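You operate a simulated robot arm through the tools that you are given. There is no shell and no other tool. Be economical: measure what you need, move in short steps, check, and stop when the job is done.

The job below is to be done with a simulated two-armed robot. You get a single attempt, and the scene is never put back.

TASK
Size the three tomatoes on the short belt under the light.
Fine: switch the belt light on first and leave it on; the belt stays off; each drops through the smallest hole of the sizing plate that it fits; those in the trays stay.

The check looks at the end state, three seconds after you hand in, the way a careful person would. Anything else that was tipped, shoved, dropped, spilled or broken makes it a failure.

THE ROBOT
Two 7-joint arms with two-finger parallel grippers on one trunk, on a base that drives. Base frame: it is fixed to the floor where the robot stands at the start and does not move with it; the origin is under the middle of the robot, x ahead of it, y to its left, z up. Readings come in cm, degrees, newtons and seconds.
The left shoulder is at the start at [3, 11.9, 111.2], the right one opposite. With the tool pointing down near the work surface each hand reaches from about 24 to 68 cm from the robot's upright axis, wherever it stands, measured 20 degrees to its own side. Places, roughly: belt light switch [80, 0, 140]; short belt [90, -20, 90]. Payload 3.43 kg a hand.
The tool frame of a hand sits at the grasp point between the pads (the TCP): z along the fingers, y along the line on which they close. The tips reach 3 cm beyond it. Largest opening 9.4 cm; finger width 2.8, thickness 1; the body of the gripper, 5 by 9.6 cm, starts 5.5 cm behind the TCP.
Orientation is that of the tool frame in the base frame, as a unit quaternion [w, x, y, z]. With the fingers straight down and closing along the base's y, the tool's x points along the base's -x, its y along +y and its z along -z.

THE INTERFACE
- The arms move only by the tool move_arm. It takes "left_plan", "right_plan" or both (then of equal length, played together; a hand with none holds still); each is a list of rows, each a list of 7 numbers: the turn, a rotation vector about the tool's x, y, z in degrees, then the shift along the tool's x, y, z in m, then the opening, from 0 (shut) to 1 (fully open). In form: [[wx, wy, wz, x, y, z, fingers], ...]. A call has 1 to 8 rows; each row shifts and turns the commanded pose from where the row before left it, along the tool's axes as they then stand. A row lasts 0.2 s, in which the tool goes at most 5 cm and 8.6 degrees; a call with a longer step from one row to the next is refused whole, and so is a gripper value outside its range. A pose out of reach is approached as far as the arm can. The call stops where the force on the tool passes 40 N (or 10 N more than at its start, if that is more) or the arm is blocked; 0.2 s more then pass. The fingers move at their own pace (about 7.2 cm/s each) and stop on an object; they squeeze with about 34 N. The grip force told is the motor's: it shows also when the fingers shut on nothing. Time passes only in rows, and 0.2 s behind the last, so rows that do not move let the fingers close. It gives the time, the measured TCP pose, the force on the tool (base axes), the opening and the grip force at its end, in the units of the frame above (readings bear some noise), with the torque about the TCP (base axes, N m) and any sound that the robot's microphone picked up.
- Cameras (640 x 400 px; columns grow to the right, rows downward): "scene" is now at [5.03, -1.12, 182.7]; the picture's right is [-0.15, -0.99, 0.00], its down [-0.70, 0.10, -0.71] and it looks along [0.70, -0.11, -0.70] (base axes); focal length 252 px, centre (320, 200). "left" rides on the left gripper at [7.6, -1.4, -10.2] in its tool frame; the picture's right is [0.18, 0.98, 0.00], its down [-0.75, 0.14, -0.64] and it looks along [-0.63, 0.12, 0.77] (tool axes); focal length 243 px, centre (320, 200). "right" rides on the right gripper at [7.6, 1.4, -10.2] in its tool frame; the picture's right is [-0.18, 0.98, 0.00], its down [-0.75, -0.14, -0.64] and it looks along [-0.63, -0.12, 0.77] (tool axes); focal length 243 px, centre (320, 200). There is no depth. A picture from a camera that has moved, and an enlarged one, comes with that camera's place and axes in the base frame and with its lens.
- get_image(camera): a new picture of that camera. No time passes.
- raise_lower(by): slides the trunk up (or, below 0, down) by that many cm; the arms and the scene camera ride with it, the base frame stays. It gives what a move gives, with no picture.
- base_move(legs): drives the robot by 1 to 6 legs, each [ahead, turn to the left] in cm and degrees, along the robot's own axes; the way and the turn of a leg run together, so that a leg with both is an arc; at most 150 cm and 180 degrees a leg. The arms and the cameras ride along, it lands a little off, and it stops where it bumps. It gives what a move gives.
- aim_head(pan, tilt): turns the head with the scene camera to pan (to the left, within 143 degrees either way) and tilt (down, from -29 to 69), counted from straight ahead of the robot. It gives what a move gives.
- close_up(camera, box): a new picture of the part [left, top, right, bottom] of that camera's present view, enlarged. No time passes.
- close_job(): hands the job in; it is judged then, once.

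Work in short steps. Places have to be worked out from the pictures, the camera data and where the tool is seen: move nearer, look again, correct. Check each grasp and each placing, and mend what went wrong. You have 120 turns and 88 pictures in all, those below and enlarged ones among them. Open the grippers and draw the arms clear of the work before you hand the job in, unless the task says otherwise; then end with one line.

The tools are called by a JSON object that holds its "name" and its "arguments". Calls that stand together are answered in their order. move_arm: Moves the arms, as the interface text tells. Its arguments: {"type":"object","properties":{"left_plan":{"type":"array"},"right_plan":{"type":"array"}},"required":[]} The other tools are called the same way: raise_lower (by) slides the trunk up or down; base_move (legs) drives the base; aim_head (pan, tilt) turns the head that bears the scene camera; get_image (camera) takes a picture; close_up (camera, box) takes an enlarged picture of a part of a camera's view; close_job () hands the job in.

At the start:

```text
clock: 0.0
left_eef_pos: [37.59, 20.68, 146.0]
left_tool_rot: [0.0, 0.001, 1.0, 0.0]
left_ft_force: [0.9, -0.3, -0.5]
left_moment: [0.04, 0.0, -0.02]
left_opening: 9.4
left_finger_force: 0.1
right_eef_pos: [32.67, -15.77, 152.31]
right_tool_rot: [0.001, 0.001, 1.0, 0.0]
right_ft_force: [-0.3, 0.8, 0.7]
right_moment: [-0.04, 0.0, -0.03]
right_opening: 9.38
right_finger_force: 0.0
trunk travel left (down, up): [-37.8, 3.2]
robot x, y, heading: [0.32, -0.15, -0.1]
head pan, tilt: [-8.5, 44.7]
```

scene: 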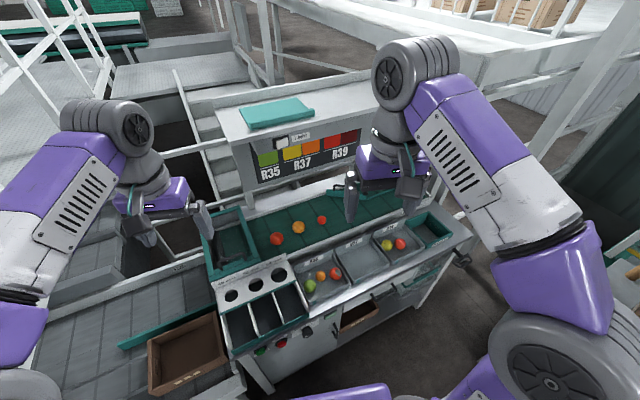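
right: 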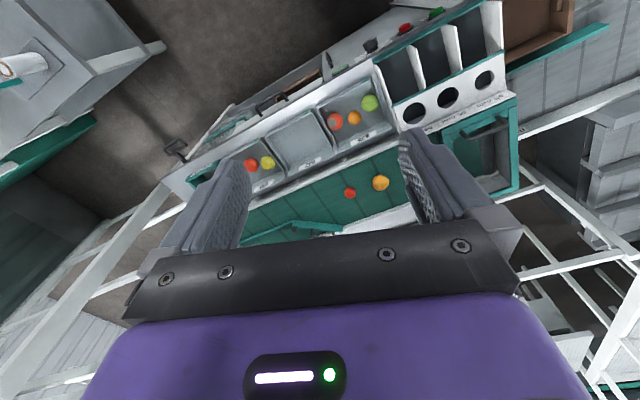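
left: 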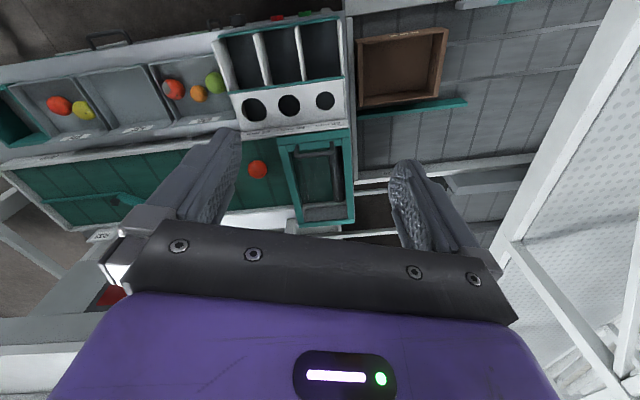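

The scene shows a belt with three tomatoes, a sizing plate with three holes at left, and a switch on the panel. I look closer at these areas.

{"name": "close_up", "arguments": {"camera": "scene", "box": [200, 90, 380, 200]}}

{"name": "close_up", "arguments": {"camera": "scene", "box": [190, 180, 480, 370]}}

```text
3.56 times, centred on (290, 145) of scene
camera zoom: at [5.03, -1.12, 182.7], right [-0.15, -0.99, 0.0], down [-0.7, 0.1, -0.71], along [0.7, -0.11, -0.7], focal length 897 px, centre (427, 396)
```

zoom: 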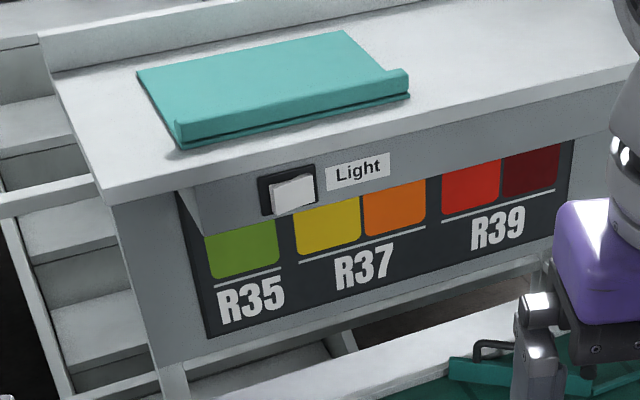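

```text
2.11 times, centred on (335, 275) of scene
camera zoom: at [5.03, -1.12, 182.7], right [-0.15, -0.99, 0.0], down [-0.7, 0.1, -0.71], along [0.7, -0.11, -0.7], focal length 531 px, centre (288, 42)
```

zoom: 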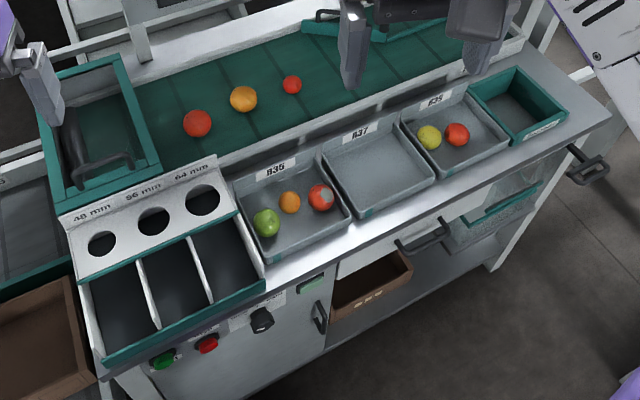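

The plate is marked 48/56/64 mm; the machine stands yawed ~18° relative to me. The tomatoes seem ~73 cm out, so I must drive closer; I look down to see how much floor room there is.

{"name": "aim_head", "arguments": {"pan": 15, "tilt": 69}}

{"name": "get_image", "arguments": {"camera": "scene"}}

```text
clock: 0.9
left_eef_pos: [37.73, 20.56, 145.97]
left_tool_rot: [0.0, 0.0, 1.0, 0.0]
left_ft_force: [0.4, 0.3, 0.0]
left_moment: [0.04, -0.01, -0.01]
left_opening: 9.44
left_finger_force: 0.0
right_eef_pos: [32.76, -15.71, 152.33]
right_tool_rot: [0.0, 0.0, 1.0, 0.0]
right_ft_force: [0.8, 0.6, 0.1]
right_moment: [0.0, 0.02, 0.01]
right_opening: 9.42
right_finger_force: 0.0
trunk travel left (down, up): [-37.8, 3.2]
robot x, y, heading: [0.13, 0.04, -0.3]
head pan, tilt: [15.0, 68.8]
```

```text
82 pictures are left
camera scene: at [2.37, 1.53, 179.78], right [0.26, -0.97, 0.0], down [-0.9, -0.24, -0.36], along [0.35, 0.09, -0.93], focal length 252 px, centre (320, 200)
```

scene: 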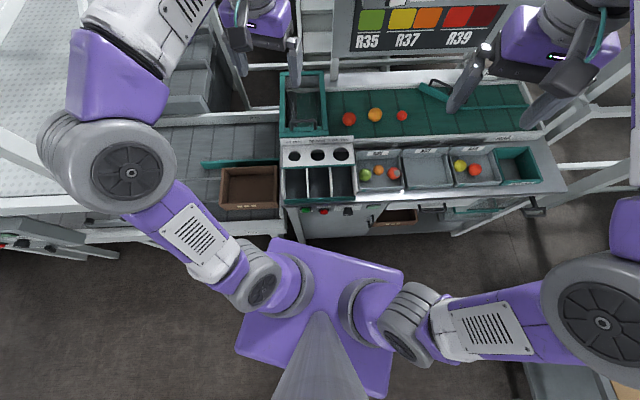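

I test whether the purple plate seen below is the base or the torso by lowering the trunk a bit and watching its size in the picture.

{"name": "raise_lower", "arguments": {"by": -8}}

{"name": "get_image", "arguments": {"camera": "scene"}}

```text
clock: 2.0
left_eef_pos: [37.74, 20.64, 138.02]
left_tool_rot: [0.0, 0.0, 1.0, -0.001]
left_ft_force: [0.1, 0.4, 0.8]
left_moment: [0.01, 0.0, 0.04]
left_opening: 9.41
left_finger_force: 0.1
right_eef_pos: [32.73, -15.72, 144.43]
right_tool_rot: [0.0, 0.001, 1.0, 0.001]
right_ft_force: [-0.4, -0.2, 0.3]
right_moment: [-0.01, 0.01, 0.0]
right_opening: 9.38
right_finger_force: 0.0
trunk travel left (down, up): [-29.8, 11.2]
robot x, y, heading: [-0.23, 0.02, 0.1]
head pan, tilt: [15.0, 68.8]
```

```text
81 pictures are left
camera scene: at [2.36, 1.54, 171.79], right [0.26, -0.97, 0.0], down [-0.9, -0.24, -0.36], along [0.35, 0.09, -0.93], focal length 252 px, centre (320, 200)
```

scene: 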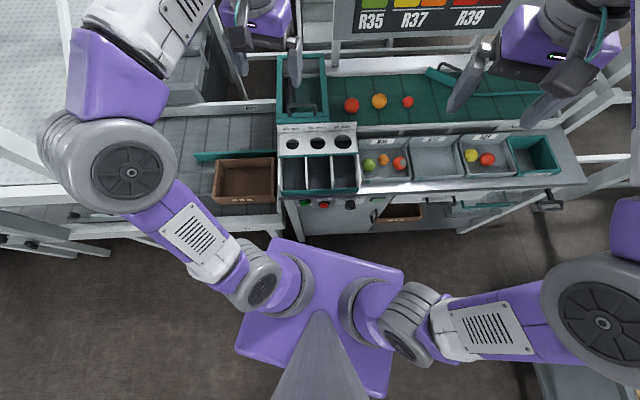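

The plate did not change, so it is the torso; the base must be smaller than its shadow. I drive sideways to the right along the machine and face it (~18.6° left of my present heading).

{"name": "base_move", "arguments": {"legs": [[0, -45], [14, 0], [0, 63.6]]}}

{"name": "aim_head", "arguments": {"pan": 0, "tilt": 55}}

{"name": "get_image", "arguments": {"camera": "scene"}}

```text
clock: 8.3
left_eef_pos: [38.58, 22.01, 138.07]
left_tool_rot: [0.0, -0.166, 0.986, 0.0]
left_ft_force: [0.5, 0.5, 0.0]
left_moment: [-0.03, 0.0, 0.0]
left_opening: 9.42
left_finger_force: 0.0
right_eef_pos: [45.85, -13.9, 144.38]
right_tool_rot: [0.0, -0.167, 0.986, 0.0]
right_ft_force: [-0.2, -0.4, 0.1]
right_moment: [0.03, 0.0, 0.01]
right_opening: 9.42
right_finger_force: 0.0
trunk travel left (down, up): [-29.8, 11.2]
robot x, y, heading: [10.06, -9.57, 19.1]
head pan, tilt: [15.0, 68.8]
```

```text
clock: 9.0
left_eef_pos: [38.59, 21.95, 138.1]
left_tool_rot: [0.0, -0.167, 0.986, 0.0]
left_ft_force: [0.2, 0.7, 0.2]
left_moment: [0.01, 0.0, 0.02]
left_opening: 9.4
left_finger_force: 0.1
right_eef_pos: [45.94, -13.96, 144.26]
right_tool_rot: [0.0, -0.166, 0.986, 0.0]
right_ft_force: [-0.1, 0.7, -0.5]
right_moment: [0.02, 0.0, 0.03]
right_opening: 9.41
right_finger_force: 0.0
trunk travel left (down, up): [-29.8, 11.2]
robot x, y, heading: [9.75, -10.05, 19.3]
head pan, tilt: [0.0, 55.0]
```

```text
80 pictures are left
camera scene: at [13.73, -8.4, 173.32], right [0.33, -0.94, 0.0], down [-0.77, -0.27, -0.57], along [0.54, 0.19, -0.82], focal length 252 px, centre (320, 200)
```

scene: 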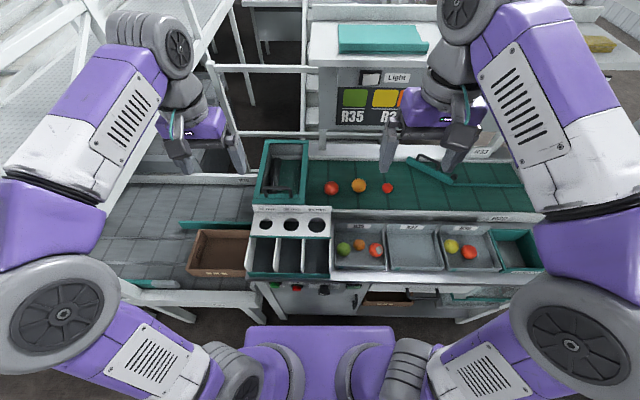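

The machine is now square to me; tomatoes lie ~67 cm ahead at 4, 15 and 27 cm to the right, slightly out of reach. I creep forward 6 cm.

{"name": "base_move", "arguments": {"legs": [[6, 0]]}}

{"name": "get_image", "arguments": {"camera": "scene"}}

{"name": "get_image", "arguments": {"camera": "right"}}

```text
clock: 10.0
left_eef_pos: [44.16, 23.94, 137.95]
left_tool_rot: [0.0, -0.167, 0.986, 0.0]
left_ft_force: [0.8, 0.2, -0.2]
left_moment: [-0.02, 0.02, -0.02]
left_opening: 9.4
left_finger_force: 0.0
right_eef_pos: [51.51, -11.97, 144.31]
right_tool_rot: [0.0, -0.167, 0.986, 0.0]
right_ft_force: [-0.1, 0.0, -0.5]
right_moment: [-0.01, 0.06, 0.0]
right_opening: 9.4
right_finger_force: 0.1
trunk travel left (down, up): [-29.8, 11.2]
robot x, y, heading: [15.4, -7.87, 19.2]
head pan, tilt: [0.0, 55.0]
```

```text
79 pictures are left
camera scene: at [19.34, -6.45, 173.32], right [0.33, -0.94, 0.0], down [-0.77, -0.27, -0.57], along [0.54, 0.19, -0.82], focal length 252 px, centre (320, 200)
```

scene: 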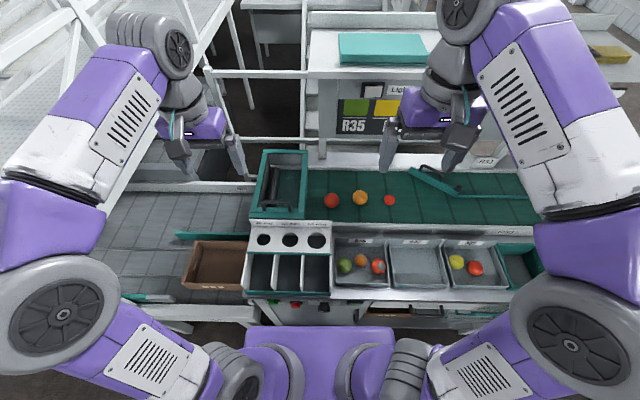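

```text
78 pictures are left
camera right: at [43.87, -13.03, 154.47], right [-0.15, 0.99, 0.0], down [0.76, 0.12, 0.64], along [0.63, 0.1, -0.77], focal length 243 px, centre (320, 200)
```

right: 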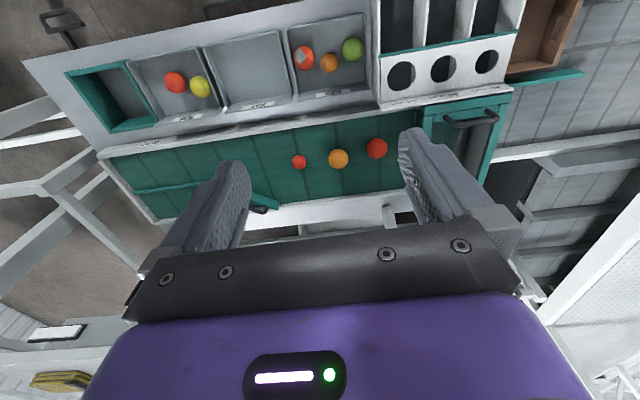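

No bump. Now I look closely at the light switch and the shelf edge.

{"name": "aim_head", "arguments": {"pan": -10, "tilt": 35}}

{"name": "close_up", "arguments": {"camera": "scene", "box": [270, 110, 390, 185]}}

{"name": "close_up", "arguments": {"camera": "left", "box": [0, 150, 320, 350]}}

```text
clock: 10.8
left_eef_pos: [44.07, 23.89, 138.04]
left_tool_rot: [0.0, -0.167, 0.986, 0.0]
left_ft_force: [-0.1, 0.6, 0.3]
left_moment: [-0.03, 0.01, 0.01]
left_opening: 9.37
left_finger_force: 0.1
right_eef_pos: [51.32, -12.1, 144.34]
right_tool_rot: [0.0, -0.167, 0.986, 0.0]
right_ft_force: [0.1, 0.1, 0.1]
right_moment: [-0.03, -0.01, -0.01]
right_opening: 9.4
right_finger_force: 0.0
trunk travel left (down, up): [-29.8, 11.2]
robot x, y, heading: [15.63, -7.86, 19.2]
head pan, tilt: [-10.0, 35.0]
```

```text
5.33 times, centred on (330, 148) of scene
camera zoom: at [21.02, -7.48, 176.14], right [0.16, -0.99, 0.0], down [-0.57, -0.09, -0.82], along [0.81, 0.13, -0.57], focal length 1346 px, centre (267, 480)
```

zoom: 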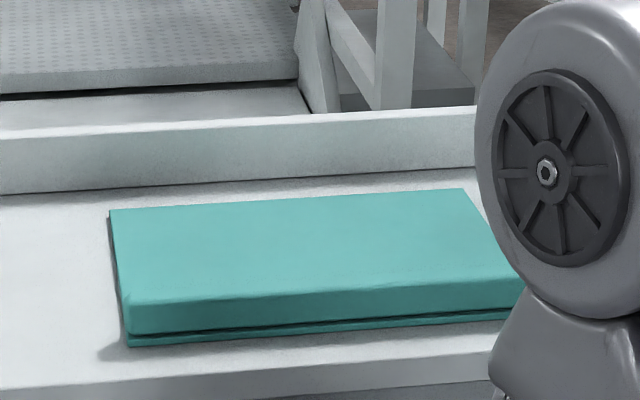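

```text
2.00 times, centred on (160, 250) of left
camera zoom: at [37.35, 19.99, 148.32], right [-0.5, 0.87, 0.0], down [0.66, 0.38, 0.64], along [0.56, 0.32, -0.77], focal length 485 px, centre (640, 100)
```

zoom: 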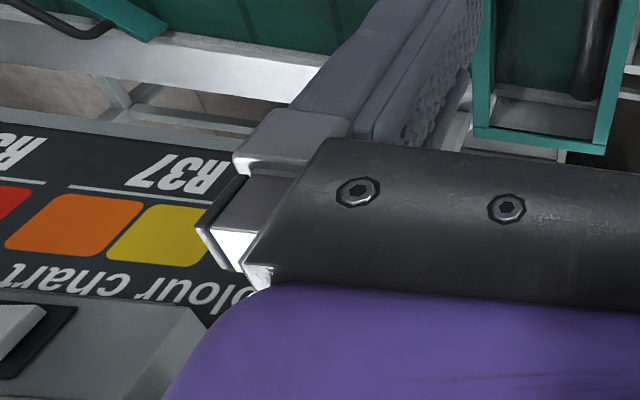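

The head now points too high for that box; I crop lower.

{"name": "close_up", "arguments": {"camera": "scene", "box": [270, 170, 430, 270]}}

{"name": "close_up", "arguments": {"camera": "left", "box": [0, 250, 200, 375]}}

```text
4.00 times, centred on (350, 220) of scene
camera zoom: at [21.02, -7.48, 176.14], right [0.16, -0.99, 0.0], down [-0.57, -0.09, -0.82], along [0.81, 0.13, -0.57], focal length 1009 px, centre (200, 120)
```

zoom: 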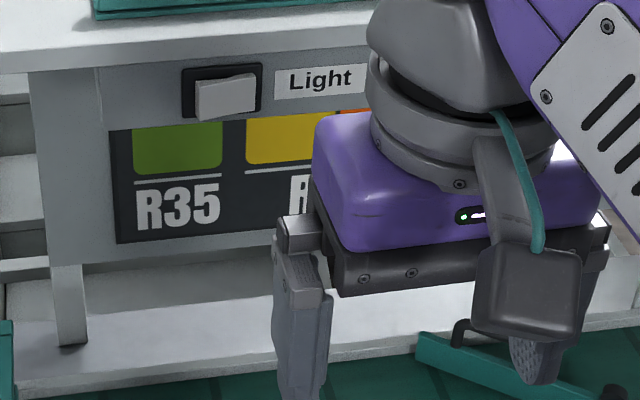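

```text
3.20 times, centred on (100, 312) of left
camera zoom: at [37.35, 19.99, 148.32], right [-0.5, 0.87, 0.0], down [0.66, 0.38, 0.64], along [0.56, 0.32, -0.77], focal length 776 px, centre (1024, -160)
```

zoom: 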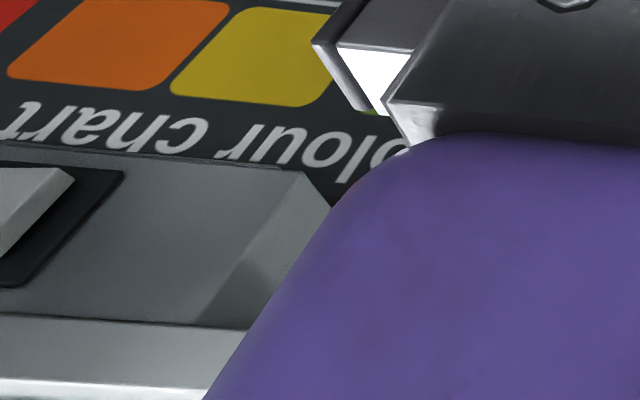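

Triangulating the switch: about (82.6, 0.5, 135), 66 cm ahead and 13 cm right of my axis. The right hand is straight in front of it; I close its fingers and pitch it forward.

{"name": "move_arm", "arguments": {"right_plan": [[0, -8.5, 0, 0, 0, 0.02, 0], [0, -8.5, 0, 0, 0, 0.02, 0], [0, -8.5, 0, 0, 0, 0.02, 0], [0, -8.5, 0, 0, 0, 0.02, 0], [0, -8.5, 0, 0, 0, 0.02, 0], [0, -8.5, 0, 0, 0, 0.02, 0], [0, -8.5, 0, 0, 0, 0.02, 0], [0, -8.5, 0, 0, 0, 0.02, 0]]}}

{"name": "get_image", "arguments": {"camera": "scene"}}

{"name": "get_image", "arguments": {"camera": "right"}}

```text
clock: 12.6
left_eef_pos: [44.07, 23.98, 138.06]
left_tool_rot: [0.001, -0.167, 0.986, 0.0]
left_ft_force: [-0.1, 0.3, -0.2]
left_moment: [0.0, 0.02, -0.03]
left_opening: 9.38
left_finger_force: 0.1
right_eef_pos: [58.48, -9.42, 131.26]
right_tool_rot: [0.551, -0.139, 0.818, 0.094]
right_ft_force: [0.0, 0.1, -0.2]
right_moment: [-0.01, 0.02, -0.02]
right_opening: 0.01
right_finger_force: 32.6
trunk travel left (down, up): [-29.8, 11.2]
robot x, y, heading: [14.98, -8.22, 19.2]
head pan, tilt: [-10.0, 35.0]
```

```text
73 pictures are left
camera scene: at [21.2, -7.42, 176.14], right [0.16, -0.99, 0.0], down [-0.57, -0.09, -0.82], along [0.81, 0.13, -0.57], focal length 252 px, centre (320, 200)
```

scene: 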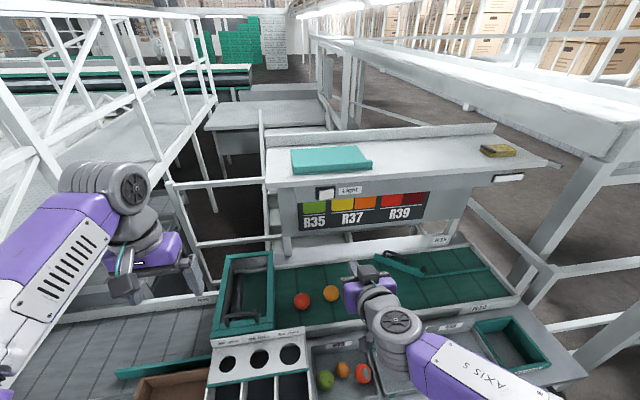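

```text
72 pictures are left
camera right: at [46.4, -12.08, 127.9], right [-0.26, 0.95, 0.17], down [-0.25, -0.24, 0.94], along [0.93, 0.2, 0.3], focal length 243 px, centre (320, 200)
```

right: 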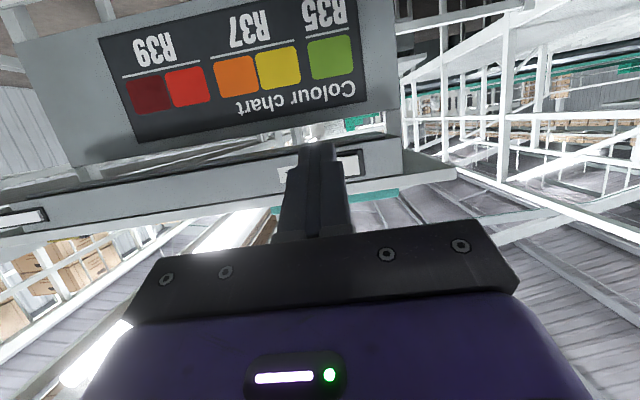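

The hand now points forward. I examine the switch's rocker closely for its state.

{"name": "close_up", "arguments": {"camera": "scene", "box": [295, 170, 375, 220]}}

{"name": "close_up", "arguments": {"camera": "right", "box": [240, 130, 400, 230]}}

```text
8.00 times, centred on (335, 195) of scene
camera zoom: at [21.2, -7.42, 176.14], right [0.16, -0.99, 0.0], down [-0.57, -0.09, -0.82], along [0.81, 0.13, -0.57], focal length 2018 px, centre (200, 240)
```

zoom: 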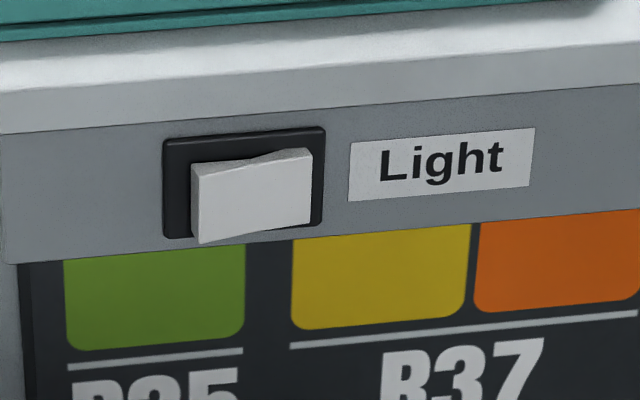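

```text
4.00 times, centred on (320, 180) of right
camera zoom: at [46.4, -12.08, 127.9], right [-0.26, 0.95, 0.17], down [-0.25, -0.24, 0.94], along [0.93, 0.2, 0.3], focal length 970 px, centre (320, 280)
```

zoom: 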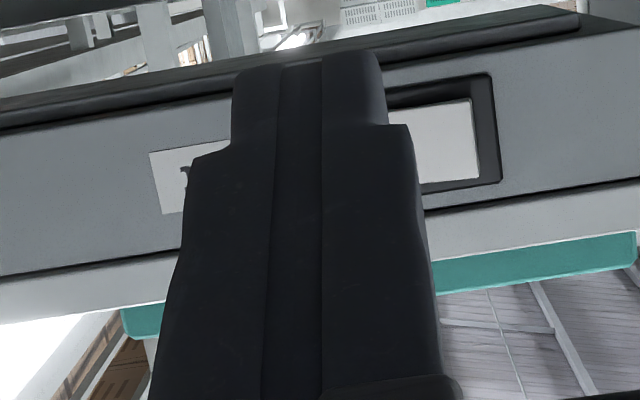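

The rocker tilts left/right with its left half standing out, so I press the left half at about (81.9, 1.8, 135). First a straight approach to ~4 cm short.

{"name": "move_arm", "arguments": {"right_plan": [[0, 0, 0, -0.0232, 0.0058, 0.0316, 0], [0, 0, 0, -0.0232, 0.0058, 0.0316, 0], [0, 0, 0, -0.0232, 0.0058, 0.0316, 0], [0, 0, 0, -0.0232, 0.0058, 0.0316, 0], [0, 0, 0, -0.0232, 0.0058, 0.0316, 0]]}}

{"name": "close_up", "arguments": {"camera": "scene", "box": [295, 170, 375, 220]}}

{"name": "close_up", "arguments": {"camera": "right", "box": [240, 100, 400, 200]}}

```text
clock: 13.8
left_eef_pos: [44.18, 24.08, 137.89]
left_tool_rot: [0.0, -0.167, 0.986, 0.0]
left_ft_force: [1.0, -0.1, -0.2]
left_moment: [-0.01, -0.02, -0.01]
left_opening: 9.4
left_finger_force: 0.1
right_eef_pos: [75.48, -0.65, 136.13]
right_tool_rot: [0.551, -0.139, 0.817, 0.094]
right_ft_force: [0.3, -0.7, -0.4]
right_moment: [0.01, 0.03, 0.02]
right_opening: 0.0
right_finger_force: 32.5
trunk travel left (down, up): [-29.8, 11.2]
robot x, y, heading: [15.27, -8.09, 19.1]
head pan, tilt: [-10.0, 35.0]
```

```text
8.00 times, centred on (335, 195) of scene
camera zoom: at [21.24, -7.37, 176.14], right [0.16, -0.99, 0.0], down [-0.57, -0.09, -0.82], along [0.81, 0.13, -0.57], focal length 2018 px, centre (200, 240)
```

zoom: 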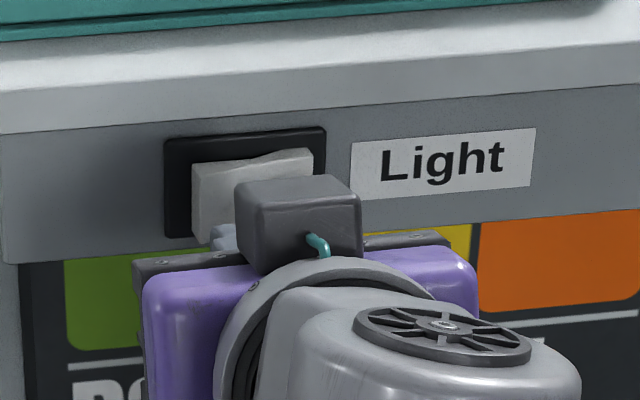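

```text
4.00 times, centred on (320, 150) of right
camera zoom: at [63.47, -3.14, 132.73], right [-0.26, 0.95, 0.17], down [-0.25, -0.24, 0.94], along [0.93, 0.2, 0.3], focal length 970 px, centre (320, 400)
```

zoom: 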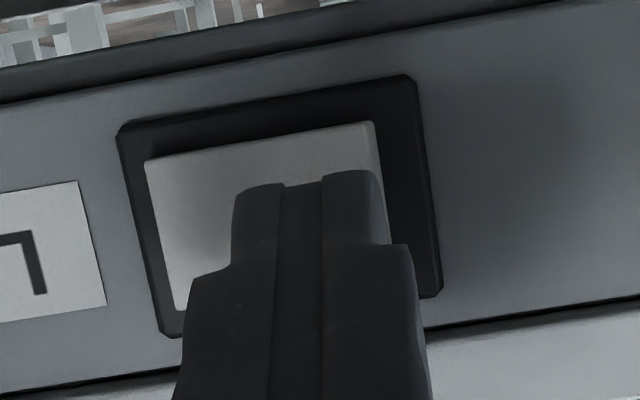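

The fingertip stands right before the rocker's protruding half. I push horizontally forward in 1 cm rows.

{"name": "move_arm", "arguments": {"right_plan": [[0, 0, 0, -0.00375, 0, 0.00927, 0], [0, 0, 0, -0.00375, 0, 0.00927, 0], [0, 0, 0, -0.00375, 0, 0.00927, 0], [0, 0, 0, -0.00375, 0, 0.00927, 0], [0, 0, 0, -0.0019, 0, 0.0046, 0]]}}

{"name": "close_up", "arguments": {"camera": "right", "box": [240, 100, 400, 200]}}

```text
clock: 14.9
left_eef_pos: [43.39, 23.54, 138.26]
left_tool_rot: [0.003, -0.167, 0.986, 0.0]
left_ft_force: [0.8, -1.4, 0.5]
left_moment: [0.03, 0.02, 0.0]
left_opening: 9.38
left_finger_force: 0.1
right_eef_pos: [78.08, 0.54, 136.06]
right_tool_rot: [0.549, -0.139, 0.819, 0.095]
right_ft_force: [-29.9, -10.2, 1.1]
right_moment: [-0.02, -0.08, -0.29]
right_opening: 0.01
right_finger_force: 32.8
trunk travel left (down, up): [-29.8, 11.2]
robot x, y, heading: [15.07, -7.88, 19.2]
head pan, tilt: [-10.0, 35.0]
stopped in row 5 (right hand): the force on the tool passed its limit at 47 N (the readings are from after the stop); the commanded pose is now the measured one
```

```text
4.00 times, centred on (320, 150) of right
camera zoom: at [66.07, -1.99, 132.86], right [-0.26, 0.95, 0.17], down [-0.24, -0.24, 0.94], along [0.93, 0.2, 0.29], focal length 970 px, centre (320, 400)
```

zoom: 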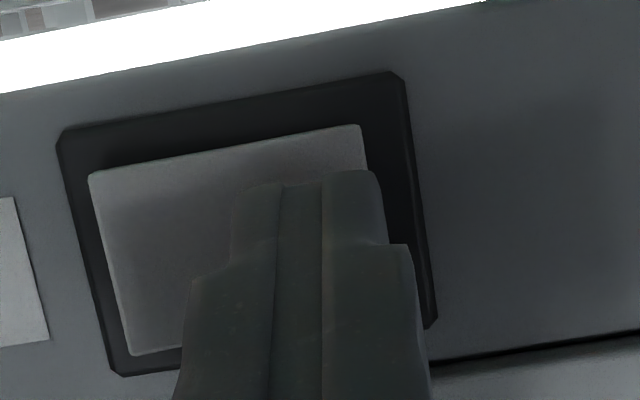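

The lamp under the panel glows bright now. I back off and verify the rocker and the light.

{"name": "move_arm", "arguments": {"right_plan": [[0, 0, 0, 0.009, 0, -0.0222, 0], [0, 0, 0, 0.015, 0, -0.037, 0], [0, 0, 0, 0.015, 0, -0.037, 0], [0, 0, 0, 0.015, 0, -0.037, 0], [0, 0, 0, 0.015, 0, -0.037, 0]]}}

{"name": "close_up", "arguments": {"camera": "scene", "box": [210, 150, 530, 350]}}

{"name": "close_up", "arguments": {"camera": "scene", "box": [295, 170, 375, 220]}}

```text
clock: 16.1
left_eef_pos: [43.91, 23.77, 138.09]
left_tool_rot: [0.001, -0.166, 0.986, 0.0]
left_ft_force: [0.5, -0.5, -0.2]
left_moment: [0.03, -0.02, 0.05]
left_opening: 9.42
left_finger_force: 0.0
right_eef_pos: [61.32, -5.32, 135.9]
right_tool_rot: [0.548, -0.139, 0.819, 0.094]
right_ft_force: [0.7, -0.7, 0.2]
right_moment: [-0.02, 0.02, 0.01]
right_opening: 0.04
right_finger_force: 32.9
trunk travel left (down, up): [-29.8, 11.2]
robot x, y, heading: [15.44, -7.95, 19.4]
head pan, tilt: [-10.0, 35.0]
```

```text
2.00 times, centred on (370, 250) of scene
camera zoom: at [20.92, -7.54, 176.15], right [0.16, -0.99, 0.0], down [-0.57, -0.09, -0.82], along [0.81, 0.13, -0.57], focal length 505 px, centre (220, 100)
```

zoom: 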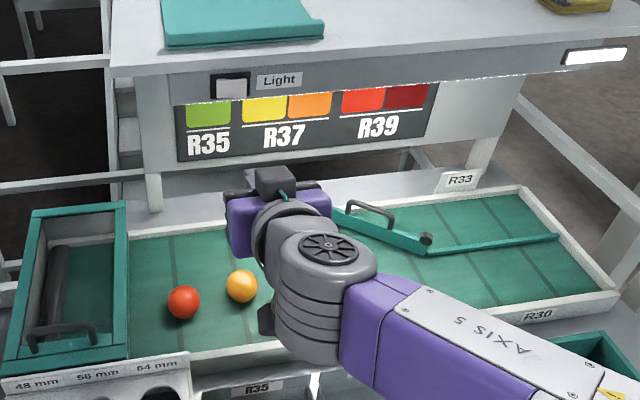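

```text
8.00 times, centred on (335, 195) of scene
camera zoom: at [20.92, -7.54, 176.15], right [0.16, -0.99, 0.0], down [-0.57, -0.09, -0.82], along [0.81, 0.13, -0.57], focal length 2018 px, centre (200, 240)
```

zoom: 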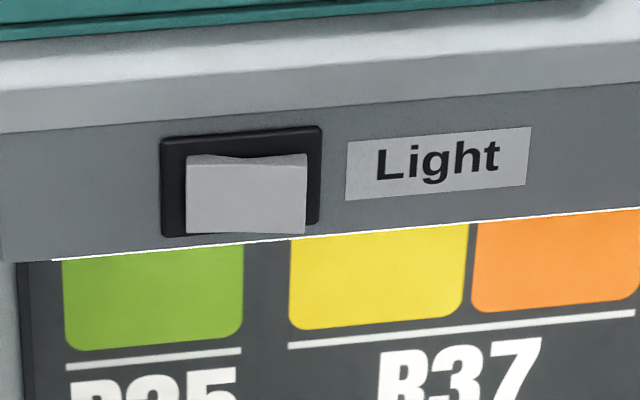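

Light is on and the rocker flipped. I return the right hand to a pitch of ~20° (clear of the panel), opened, and draw the left hand back out of the way.

{"name": "move_arm", "arguments": {"right_plan": [[0, 8, 0, -0.015, 0, 0, 0.9], [0, 8, 0, -0.015, 0, 0, 0.9], [0, 8, 0, -0.015, 0, 0, 0.9], [0, 8, 0, -0.01, 0, 0, 0.9], [0, 8, 0, -0.01, 0, 0, 0.9], [0, 8, 0, -0.01, 0, 0, 0.9]], "left_plan": [[0, 0, 0, 0.025, 0, -0.01, 1], [0, 0, 0, 0.025, 0, -0.01, 1], [0, 0, 0, 0.025, 0, -0.01, 1], [0, 0, 0, 0.025, 0, -0.01, 1], [0, 0, 0, 0.025, 0, -0.01, 1], [0, 0, 0, 0.025, 0, -0.01, 1]]}}

{"name": "aim_head", "arguments": {"pan": 0, "tilt": 50}}

{"name": "get_image", "arguments": {"camera": "scene"}}

{"name": "get_image", "arguments": {"camera": "right"}}

```text
clock: 17.5
left_eef_pos: [29.92, 18.93, 143.95]
left_tool_rot: [0.001, -0.166, 0.986, 0.0]
left_ft_force: [0.0, -0.3, -0.2]
left_moment: [0.04, 0.0, -0.03]
left_opening: 9.38
left_finger_force: 0.1
right_eef_pos: [65.96, -3.61, 141.54]
right_tool_rot: [0.166, -0.166, 0.972, 0.03]
right_ft_force: [-0.3, -0.6, -0.6]
right_moment: [-0.01, 0.0, 0.01]
right_opening: 8.49
right_finger_force: 0.0
trunk travel left (down, up): [-29.8, 11.2]
robot x, y, heading: [15.14, -8.09, 19.2]
head pan, tilt: [-10.0, 35.0]
```

```text
clock: 18.2
left_eef_pos: [29.85, 18.99, 143.91]
left_tool_rot: [0.001, -0.166, 0.986, 0.0]
left_ft_force: [0.9, 0.3, 0.0]
left_moment: [-0.04, 0.01, 0.03]
left_opening: 9.41
left_finger_force: 0.1
right_eef_pos: [66.06, -3.7, 141.42]
right_tool_rot: [0.167, -0.164, 0.972, 0.028]
right_ft_force: [-0.6, -1.1, 0.8]
right_moment: [0.0, 0.0, 0.0]
right_opening: 8.47
right_finger_force: 0.1
trunk travel left (down, up): [-29.8, 11.2]
robot x, y, heading: [15.21, -7.36, 19.2]
head pan, tilt: [0.0, 50.0]
```

```text
64 pictures are left
camera scene: at [19.62, -6.34, 173.98], right [0.33, -0.94, 0.0], down [-0.72, -0.25, -0.64], along [0.61, 0.21, -0.77], focal length 252 px, centre (320, 200)
```

scene: 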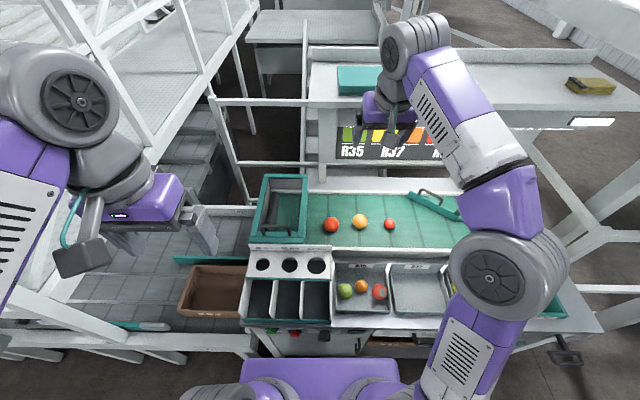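

```text
63 pictures are left
camera right: at [55.64, -5.69, 148.49], right [-0.16, 0.98, 0.06], down [0.51, 0.03, 0.86], along [0.84, 0.17, -0.51], focal length 243 px, centre (320, 200)
```

right: 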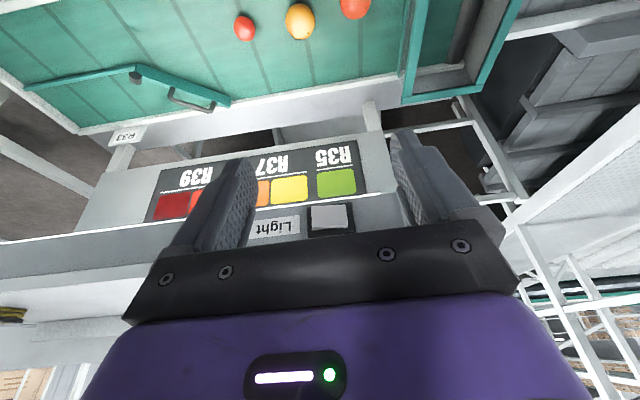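

Triangulated centres: T1 (73.5, 7.7), T2 (78.6, −2.6), T3 (81.6, −13.5), all z≈92.5. I go for T3 first, staging the right hand above and slightly short of it.

{"name": "move_arm", "arguments": {"right_plan": [[0, 0, 0, 0.0027, -0.018, 0.0403, 0.75], [0, 0, 0, 0.0027, -0.018, 0.0403, 0.75], [0, 0, 0, 0.0027, -0.018, 0.0403, 0.75], [0, 0, 0, 0.0027, -0.018, 0.0403, 0.75], [0, 0, 0, 0.0027, -0.018, 0.0403, 0.75], [0, 0, 0, 0.0027, -0.018, 0.0403, 0.75], [0, 0, 0, 0.0027, -0.018, 0.0403, 0.75], [0, 0, 0, 0.0027, -0.018, 0.0403, 0.75]]}}

{"name": "get_image", "arguments": {"camera": "right"}}

{"name": "get_image", "arguments": {"camera": "scene"}}

```text
clock: 20.0
left_eef_pos: [30.0, 18.9, 143.97]
left_tool_rot: [-0.001, -0.166, 0.986, 0.0]
left_ft_force: [-0.6, -0.2, 0.4]
left_moment: [-0.02, 0.05, 0.0]
left_opening: 9.42
left_finger_force: 0.0
right_eef_pos: [79.17, -14.3, 110.18]
right_tool_rot: [0.167, -0.165, 0.972, 0.03]
right_ft_force: [0.1, 0.4, 0.1]
right_moment: [-0.03, 0.05, 0.01]
right_opening: 7.03
right_finger_force: 0.0
trunk travel left (down, up): [-29.8, 11.2]
robot x, y, heading: [15.51, -7.8, 19.2]
head pan, tilt: [0.0, 50.0]
```

```text
62 pictures are left
camera right: at [68.78, -16.39, 117.2], right [-0.16, 0.98, 0.06], down [0.52, 0.03, 0.86], along [0.84, 0.17, -0.51], focal length 243 px, centre (320, 200)
```

right: 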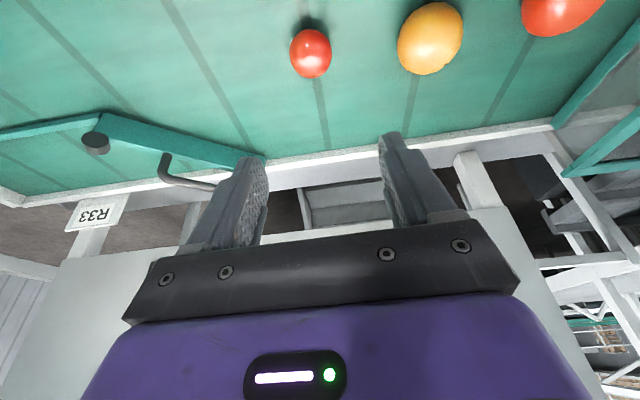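

```text
61 pictures are left
camera scene: at [19.77, -6.39, 173.97], right [0.33, -0.94, 0.0], down [-0.72, -0.25, -0.64], along [0.61, 0.21, -0.77], focal length 252 px, centre (320, 200)
```

scene: 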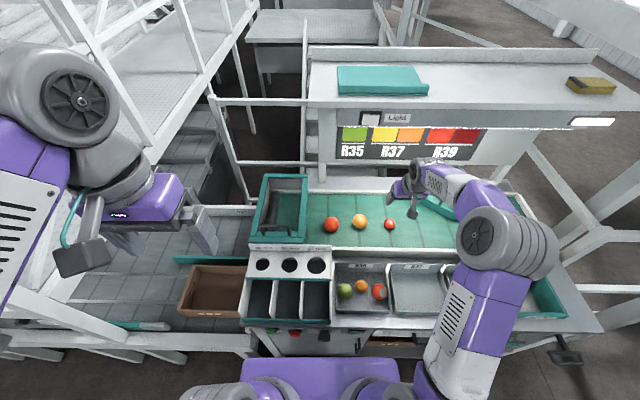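

T3 rechecked at (81.6, −13.7); I lower the open fingers around it.

{"name": "move_arm", "arguments": {"right_plan": [[0, 0, 0, 0.0076, -0.0004, 0.0315, 0.75], [0, 0, 0, 0.0076, -0.0004, 0.0315, 0.75], [0, 0, 0, 0.0076, -0.0004, 0.0315, 0.75], [0, 0, 0, 0.0076, -0.0004, 0.0315, 0.75], [0, 0, 0, 0.0076, -0.0004, 0.0315, 0.75]]}}

{"name": "get_image", "arguments": {"camera": "right"}}

```text
clock: 21.2
left_eef_pos: [30.0, 19.03, 143.9]
left_tool_rot: [0.0, -0.167, 0.986, 0.001]
left_ft_force: [-0.4, 0.4, 1.3]
left_moment: [0.01, 0.02, 0.03]
left_opening: 9.38
left_finger_force: 0.0
right_eef_pos: [80.81, -14.0, 94.11]
right_tool_rot: [0.166, -0.165, 0.972, 0.029]
right_ft_force: [-0.6, -0.7, 0.0]
right_moment: [-0.01, 0.01, -0.02]
right_opening: 7.05
right_finger_force: 0.0
trunk travel left (down, up): [-29.8, 11.2]
robot x, y, heading: [15.03, -8.36, 19.3]
head pan, tilt: [0.0, 50.0]
```

```text
60 pictures are left
camera right: at [70.35, -16.0, 101.08], right [-0.16, 0.98, 0.06], down [0.52, 0.03, 0.86], along [0.84, 0.17, -0.51], focal length 243 px, centre (320, 200)
```

right: 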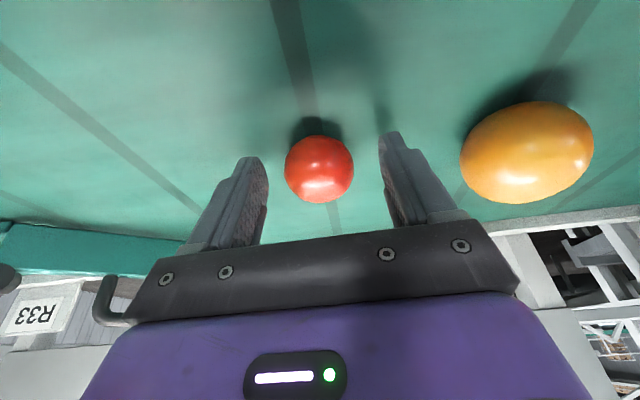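

The tomato sits centred between the fingertips. I close and let time pass.

{"name": "move_arm", "arguments": {"right_plan": [[0, 0, 0, 0, 0, 0, 0.4], [0, 0, 0, 0, 0, 0, 0.2], [0, 0, 0, 0, 0, 0, 0], [0, 0, 0, 0, 0, 0, 0]]}}

{"name": "close_up", "arguments": {"camera": "right", "box": [160, 80, 480, 280]}}

```text
clock: 22.2
left_eef_pos: [29.9, 19.04, 143.97]
left_tool_rot: [0.0, -0.167, 0.986, 0.0]
left_ft_force: [-0.1, 0.5, -0.3]
left_moment: [-0.01, 0.02, -0.02]
left_opening: 9.41
left_finger_force: 0.1
right_eef_pos: [80.68, -13.82, 94.29]
right_tool_rot: [0.166, -0.166, 0.971, 0.03]
right_ft_force: [0.6, -0.3, -0.6]
right_moment: [0.0, 0.01, 0.0]
right_opening: 4.22
right_finger_force: 15.8
trunk travel left (down, up): [-29.8, 11.2]
robot x, y, heading: [15.15, -8.25, 19.0]
head pan, tilt: [0.0, 50.0]
```

```text
2.00 times, centred on (320, 180) of right
camera zoom: at [70.28, -15.97, 101.16], right [-0.16, 0.98, 0.06], down [0.52, 0.03, 0.86], along [0.84, 0.17, -0.51], focal length 485 px, centre (320, 240)
```

zoom: 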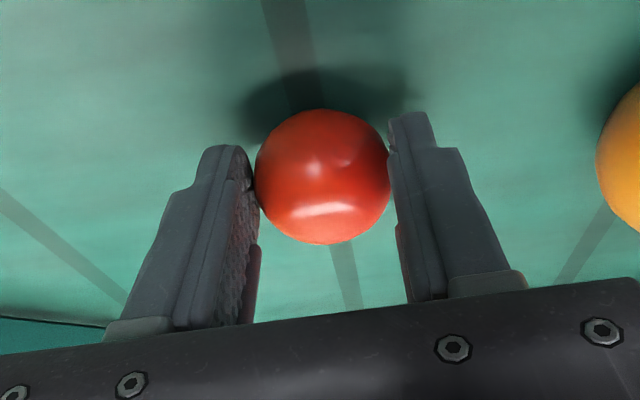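

Grip holds at 4.2 cm: T3 belongs in the 48 mm hole. I lift it up and back.

{"name": "move_arm", "arguments": {"right_plan": [[0, 0, 0, 0, 0, -0.03, 0], [0, 0, 0, 0.001, 0, -0.046, 0], [0, 0, 0, 0.001, 0, -0.046, 0], [0, 0, 0, 0.002, 0, -0.046, 0], [0, 0, 0, 0.002, 0, -0.046, 0]]}}

{"name": "get_image", "arguments": {"camera": "right"}}

```text
clock: 23.4
left_eef_pos: [29.79, 19.1, 143.98]
left_tool_rot: [0.001, -0.167, 0.986, 0.0]
left_ft_force: [0.5, -0.2, -0.4]
left_moment: [0.03, -0.04, 0.02]
left_opening: 9.41
left_finger_force: 0.1
right_eef_pos: [73.28, -16.71, 114.16]
right_tool_rot: [0.167, -0.165, 0.972, 0.029]
right_ft_force: [0.2, -0.2, 0.2]
right_moment: [-0.01, -0.04, -0.01]
right_opening: 0.01
right_finger_force: 32.8
trunk travel left (down, up): [-29.8, 11.2]
robot x, y, heading: [15.3, -8.09, 19.1]
head pan, tilt: [0.0, 50.0]
```

```text
58 pictures are left
camera right: at [62.84, -18.62, 121.21], right [-0.16, 0.98, 0.06], down [0.52, 0.03, 0.86], along [0.84, 0.17, -0.51], focal length 243 px, centre (320, 200)
```

right: 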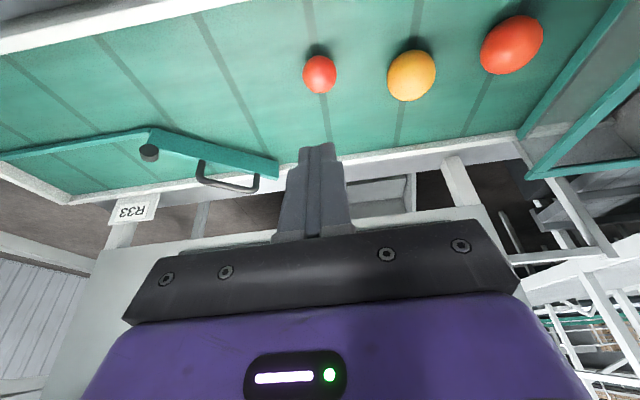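

The tomato slipped out on lifting and lies on the belt, little moved: it was gripped at the very fingertips. I reduce the pitch to 10° so I can go deeper, and open again.

{"name": "move_arm", "arguments": {"right_plan": [[0, 5, 0, 0, 0, 0, 0.75], [0, 5, 0, 0, 0, 0, 0.75], [0, 0, 0, 0, 0, 0, 0.75], [0, 0, 0, 0, 0, 0, 0.75]]}}

{"name": "get_image", "arguments": {"camera": "right"}}

```text
clock: 24.4
left_eef_pos: [29.92, 18.95, 143.96]
left_tool_rot: [0.0, -0.167, 0.986, 0.0]
left_ft_force: [0.0, -0.3, -0.2]
left_moment: [0.0, -0.02, 0.01]
left_opening: 9.43
left_finger_force: 0.0
right_eef_pos: [73.4, -16.51, 114.19]
right_tool_rot: [0.081, -0.167, 0.983, 0.015]
right_ft_force: [0.3, 0.8, 0.0]
right_moment: [-0.03, 0.0, 0.0]
right_opening: 7.06
right_finger_force: 0.1
trunk travel left (down, up): [-29.8, 11.2]
robot x, y, heading: [15.67, -7.96, 19.4]
head pan, tilt: [0.0, 50.0]
```

```text
57 pictures are left
camera right: at [64.34, -18.11, 122.93], right [-0.15, 0.99, 0.03], down [0.65, 0.08, 0.76], along [0.75, 0.14, -0.65], focal length 243 px, centre (320, 200)
```

right: 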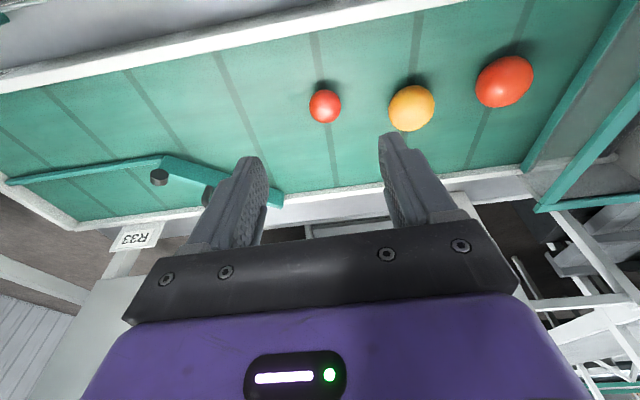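

T3 is at about (80.6, −13.9). I move over it, stopping with the tips just above it, to re-centre.

{"name": "move_arm", "arguments": {"right_plan": [[0, 0, 0, -0.012, 0, 0.04, 0.75], [0, 0, 0, -0.012, 0, 0.04, 0.75], [0, 0, 0, -0.012, 0, 0.04, 0.75], [0, 0, 0, -0.012, 0, 0.04, 0.75]]}}

{"name": "get_image", "arguments": {"camera": "right"}}

{"name": "get_image", "arguments": {"camera": "scene"}}

```text
clock: 25.4
left_eef_pos: [30.0, 19.06, 143.82]
left_tool_rot: [0.001, -0.167, 0.986, 0.001]
left_ft_force: [-0.7, -0.2, -0.4]
left_moment: [-0.01, -0.01, 0.0]
left_opening: 9.42
left_finger_force: 0.0
right_eef_pos: [80.5, -13.91, 99.05]
right_tool_rot: [0.08, -0.167, 0.983, 0.015]
right_ft_force: [0.0, -0.6, 0.7]
right_moment: [0.02, 0.02, 0.01]
right_opening: 7.07
right_finger_force: 0.0
trunk travel left (down, up): [-29.8, 11.2]
robot x, y, heading: [14.97, -7.79, 19.5]
head pan, tilt: [0.0, 50.0]
```

```text
56 pictures are left
camera right: at [71.41, -15.53, 107.81], right [-0.15, 0.99, 0.03], down [0.65, 0.08, 0.76], along [0.75, 0.14, -0.65], focal length 243 px, centre (320, 200)
```

right: 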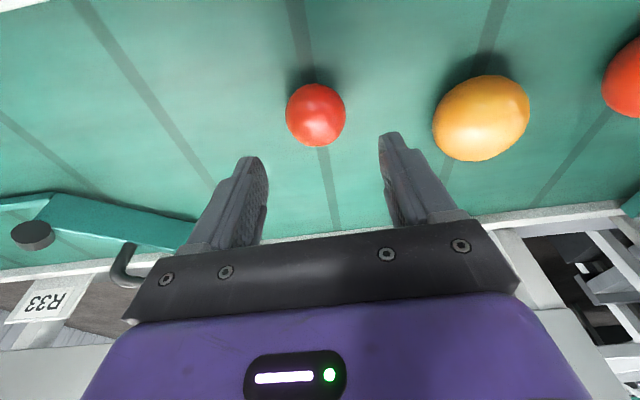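

```text
55 pictures are left
camera scene: at [19.78, -6.33, 173.97], right [0.33, -0.94, 0.0], down [-0.72, -0.25, -0.64], along [0.61, 0.21, -0.77], focal length 252 px, centre (320, 200)
```

scene: 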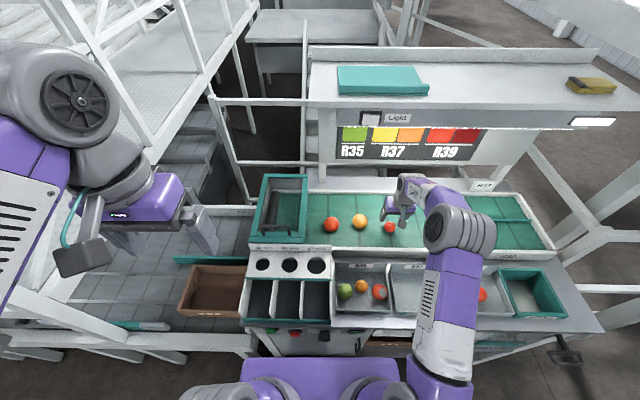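

Centred. I go straight down 5.7 cm and close.

{"name": "move_arm", "arguments": {"right_plan": [[0, 0, 0, 0.0034, 0, 0.0187, 0.75], [0, 0, 0, 0.0034, 0, 0.0187, 0.75], [0, 0, 0, 0.0034, 0, 0.0187, 0.75], [0, 0, 0, 0, 0, 0, 0.4], [0, 0, 0, 0, 0, 0, 0.1], [0, 0, 0, 0, 0, 0, 0], [0, 0, 0, 0, 0, 0, 0], [0, 0, 0, 0, 0, 0, 0]]}}

{"name": "close_up", "arguments": {"camera": "right", "box": [160, 80, 480, 280]}}

```text
clock: 27.2
left_eef_pos: [29.88, 19.09, 144.05]
left_tool_rot: [0.0, -0.167, 0.986, 0.0]
left_ft_force: [-0.8, -0.6, 0.4]
left_moment: [0.0, -0.01, -0.01]
left_opening: 9.42
left_finger_force: 0.1
right_eef_pos: [80.34, -13.96, 93.56]
right_tool_rot: [0.081, -0.168, 0.982, 0.014]
right_ft_force: [-0.3, -1.4, 0.1]
right_moment: [0.02, -0.03, 0.01]
right_opening: 4.16
right_finger_force: 15.9
trunk travel left (down, up): [-29.8, 11.2]
robot x, y, heading: [15.05, -8.1, 19.4]
head pan, tilt: [0.0, 50.0]
```

```text
2.00 times, centred on (320, 180) of right
camera zoom: at [71.2, -15.59, 102.23], right [-0.15, 0.99, 0.03], down [0.65, 0.08, 0.76], along [0.75, 0.14, -0.65], focal length 485 px, centre (320, 240)
```

zoom: 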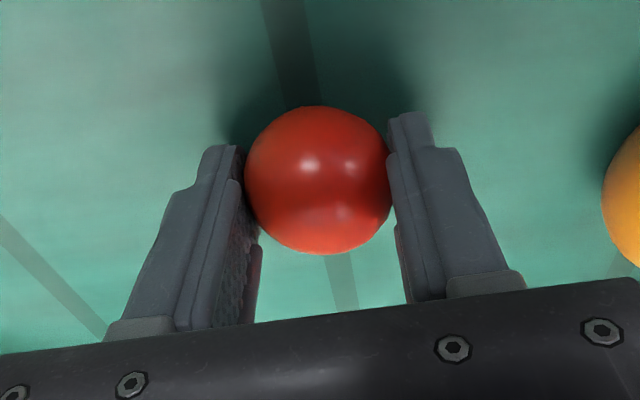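

Now the tomato sits ~1.6 cm along the pads, well held (opening 4.16). I lift gently.

{"name": "move_arm", "arguments": {"right_plan": [[0, 0, 0, 0, 0, 0, 0], [0, 0, 0, 0.0015, 0, -0.01, 0], [0, 0, 0, 0.0015, 0, -0.01, 0], [0, 0, 0, 0.0025, 0, -0.02, 0]]}}

{"name": "get_image", "arguments": {"camera": "right"}}

```text
clock: 28.2
left_eef_pos: [29.73, 19.03, 143.91]
left_tool_rot: [0.0, -0.166, 0.986, 0.0]
left_ft_force: [0.3, -0.3, 0.6]
left_moment: [-0.01, 0.02, -0.02]
left_opening: 9.38
left_finger_force: 0.0
right_eef_pos: [79.14, -14.5, 97.36]
right_tool_rot: [0.082, -0.167, 0.982, 0.014]
right_ft_force: [1.2, -0.5, -0.3]
right_moment: [0.01, -0.01, 0.0]
right_opening: 4.17
right_finger_force: 15.8
trunk travel left (down, up): [-29.8, 11.2]
robot x, y, heading: [15.37, -7.93, 19.2]
head pan, tilt: [0.0, 50.0]
```

```text
53 pictures are left
camera right: at [69.99, -16.08, 106.1], right [-0.15, 0.99, 0.03], down [0.65, 0.08, 0.76], along [0.75, 0.14, -0.65], focal length 243 px, centre (320, 200)
```

right: 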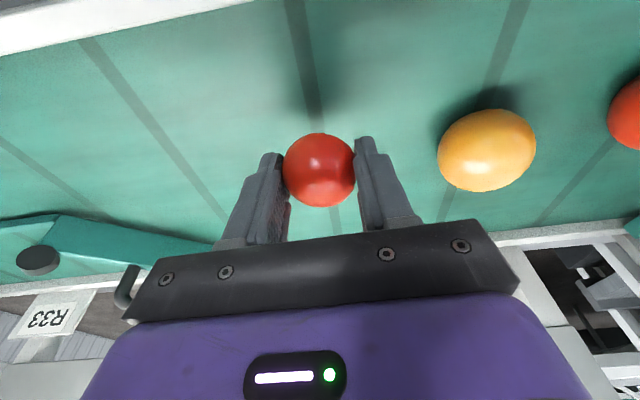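

Lifted securely. I raise and pull it back, then start left toward the plate.

{"name": "move_arm", "arguments": {"right_plan": [[0, 0, 0, 0.009, 0, -0.037, 0], [0, 0, 0, 0.009, 0, -0.037, 0], [0, 0, 0, 0.009, 0, -0.037, 0], [0, 0, 0, 0.009, 0, -0.037, 0], [0, 0, 0, 0.008, 0.04, 0, 0], [0, 0, 0, 0.008, 0.04, 0, 0], [0, 0, 0, 0.008, 0.04, 0, 0], [0, 0, 0, 0.008, 0.04, 0, 0]]}}

{"name": "get_image", "arguments": {"camera": "scene"}}

{"name": "get_image", "arguments": {"camera": "right"}}

```text
clock: 30.0
left_eef_pos: [29.86, 19.08, 143.98]
left_tool_rot: [0.0, -0.167, 0.986, 0.0]
left_ft_force: [0.8, -0.8, 0.6]
left_moment: [-0.02, -0.04, 0.02]
left_opening: 9.42
left_finger_force: 0.0
right_eef_pos: [65.26, -2.39, 110.8]
right_tool_rot: [0.082, -0.168, 0.982, 0.015]
right_ft_force: [-0.8, 0.9, -0.4]
right_moment: [-0.02, -0.03, -0.02]
right_opening: 4.17
right_finger_force: 15.9
trunk travel left (down, up): [-29.8, 11.2]
robot x, y, heading: [14.78, -8.23, 19.3]
head pan, tilt: [0.0, 50.0]
```

```text
52 pictures are left
camera scene: at [19.57, -6.22, 173.97], right [0.33, -0.94, 0.0], down [-0.72, -0.25, -0.64], along [0.61, 0.21, -0.77], focal length 252 px, centre (320, 200)
```

scene: 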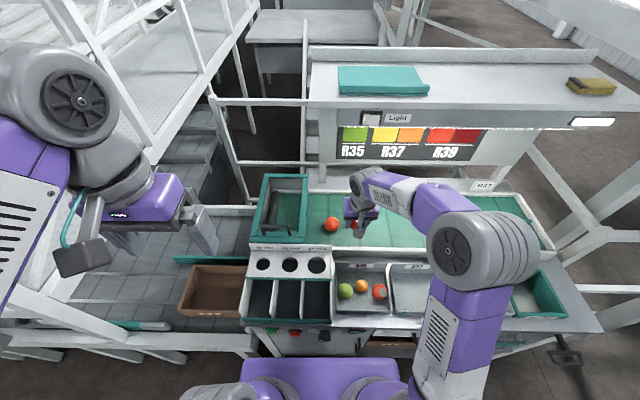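

```text
51 pictures are left
camera right: at [56.06, -3.97, 119.62], right [-0.15, 0.99, 0.03], down [0.65, 0.08, 0.76], along [0.75, 0.14, -0.65], focal length 243 px, centre (320, 200)
```

right: 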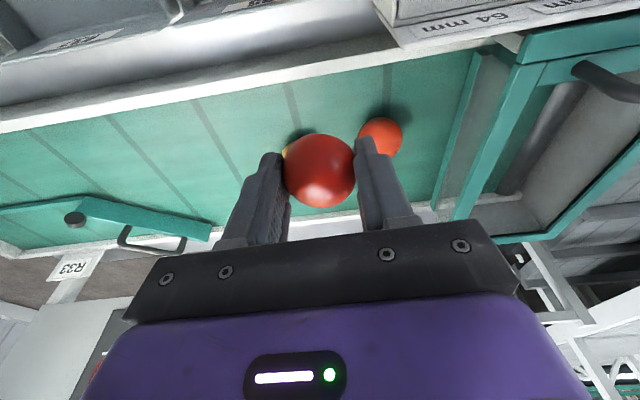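

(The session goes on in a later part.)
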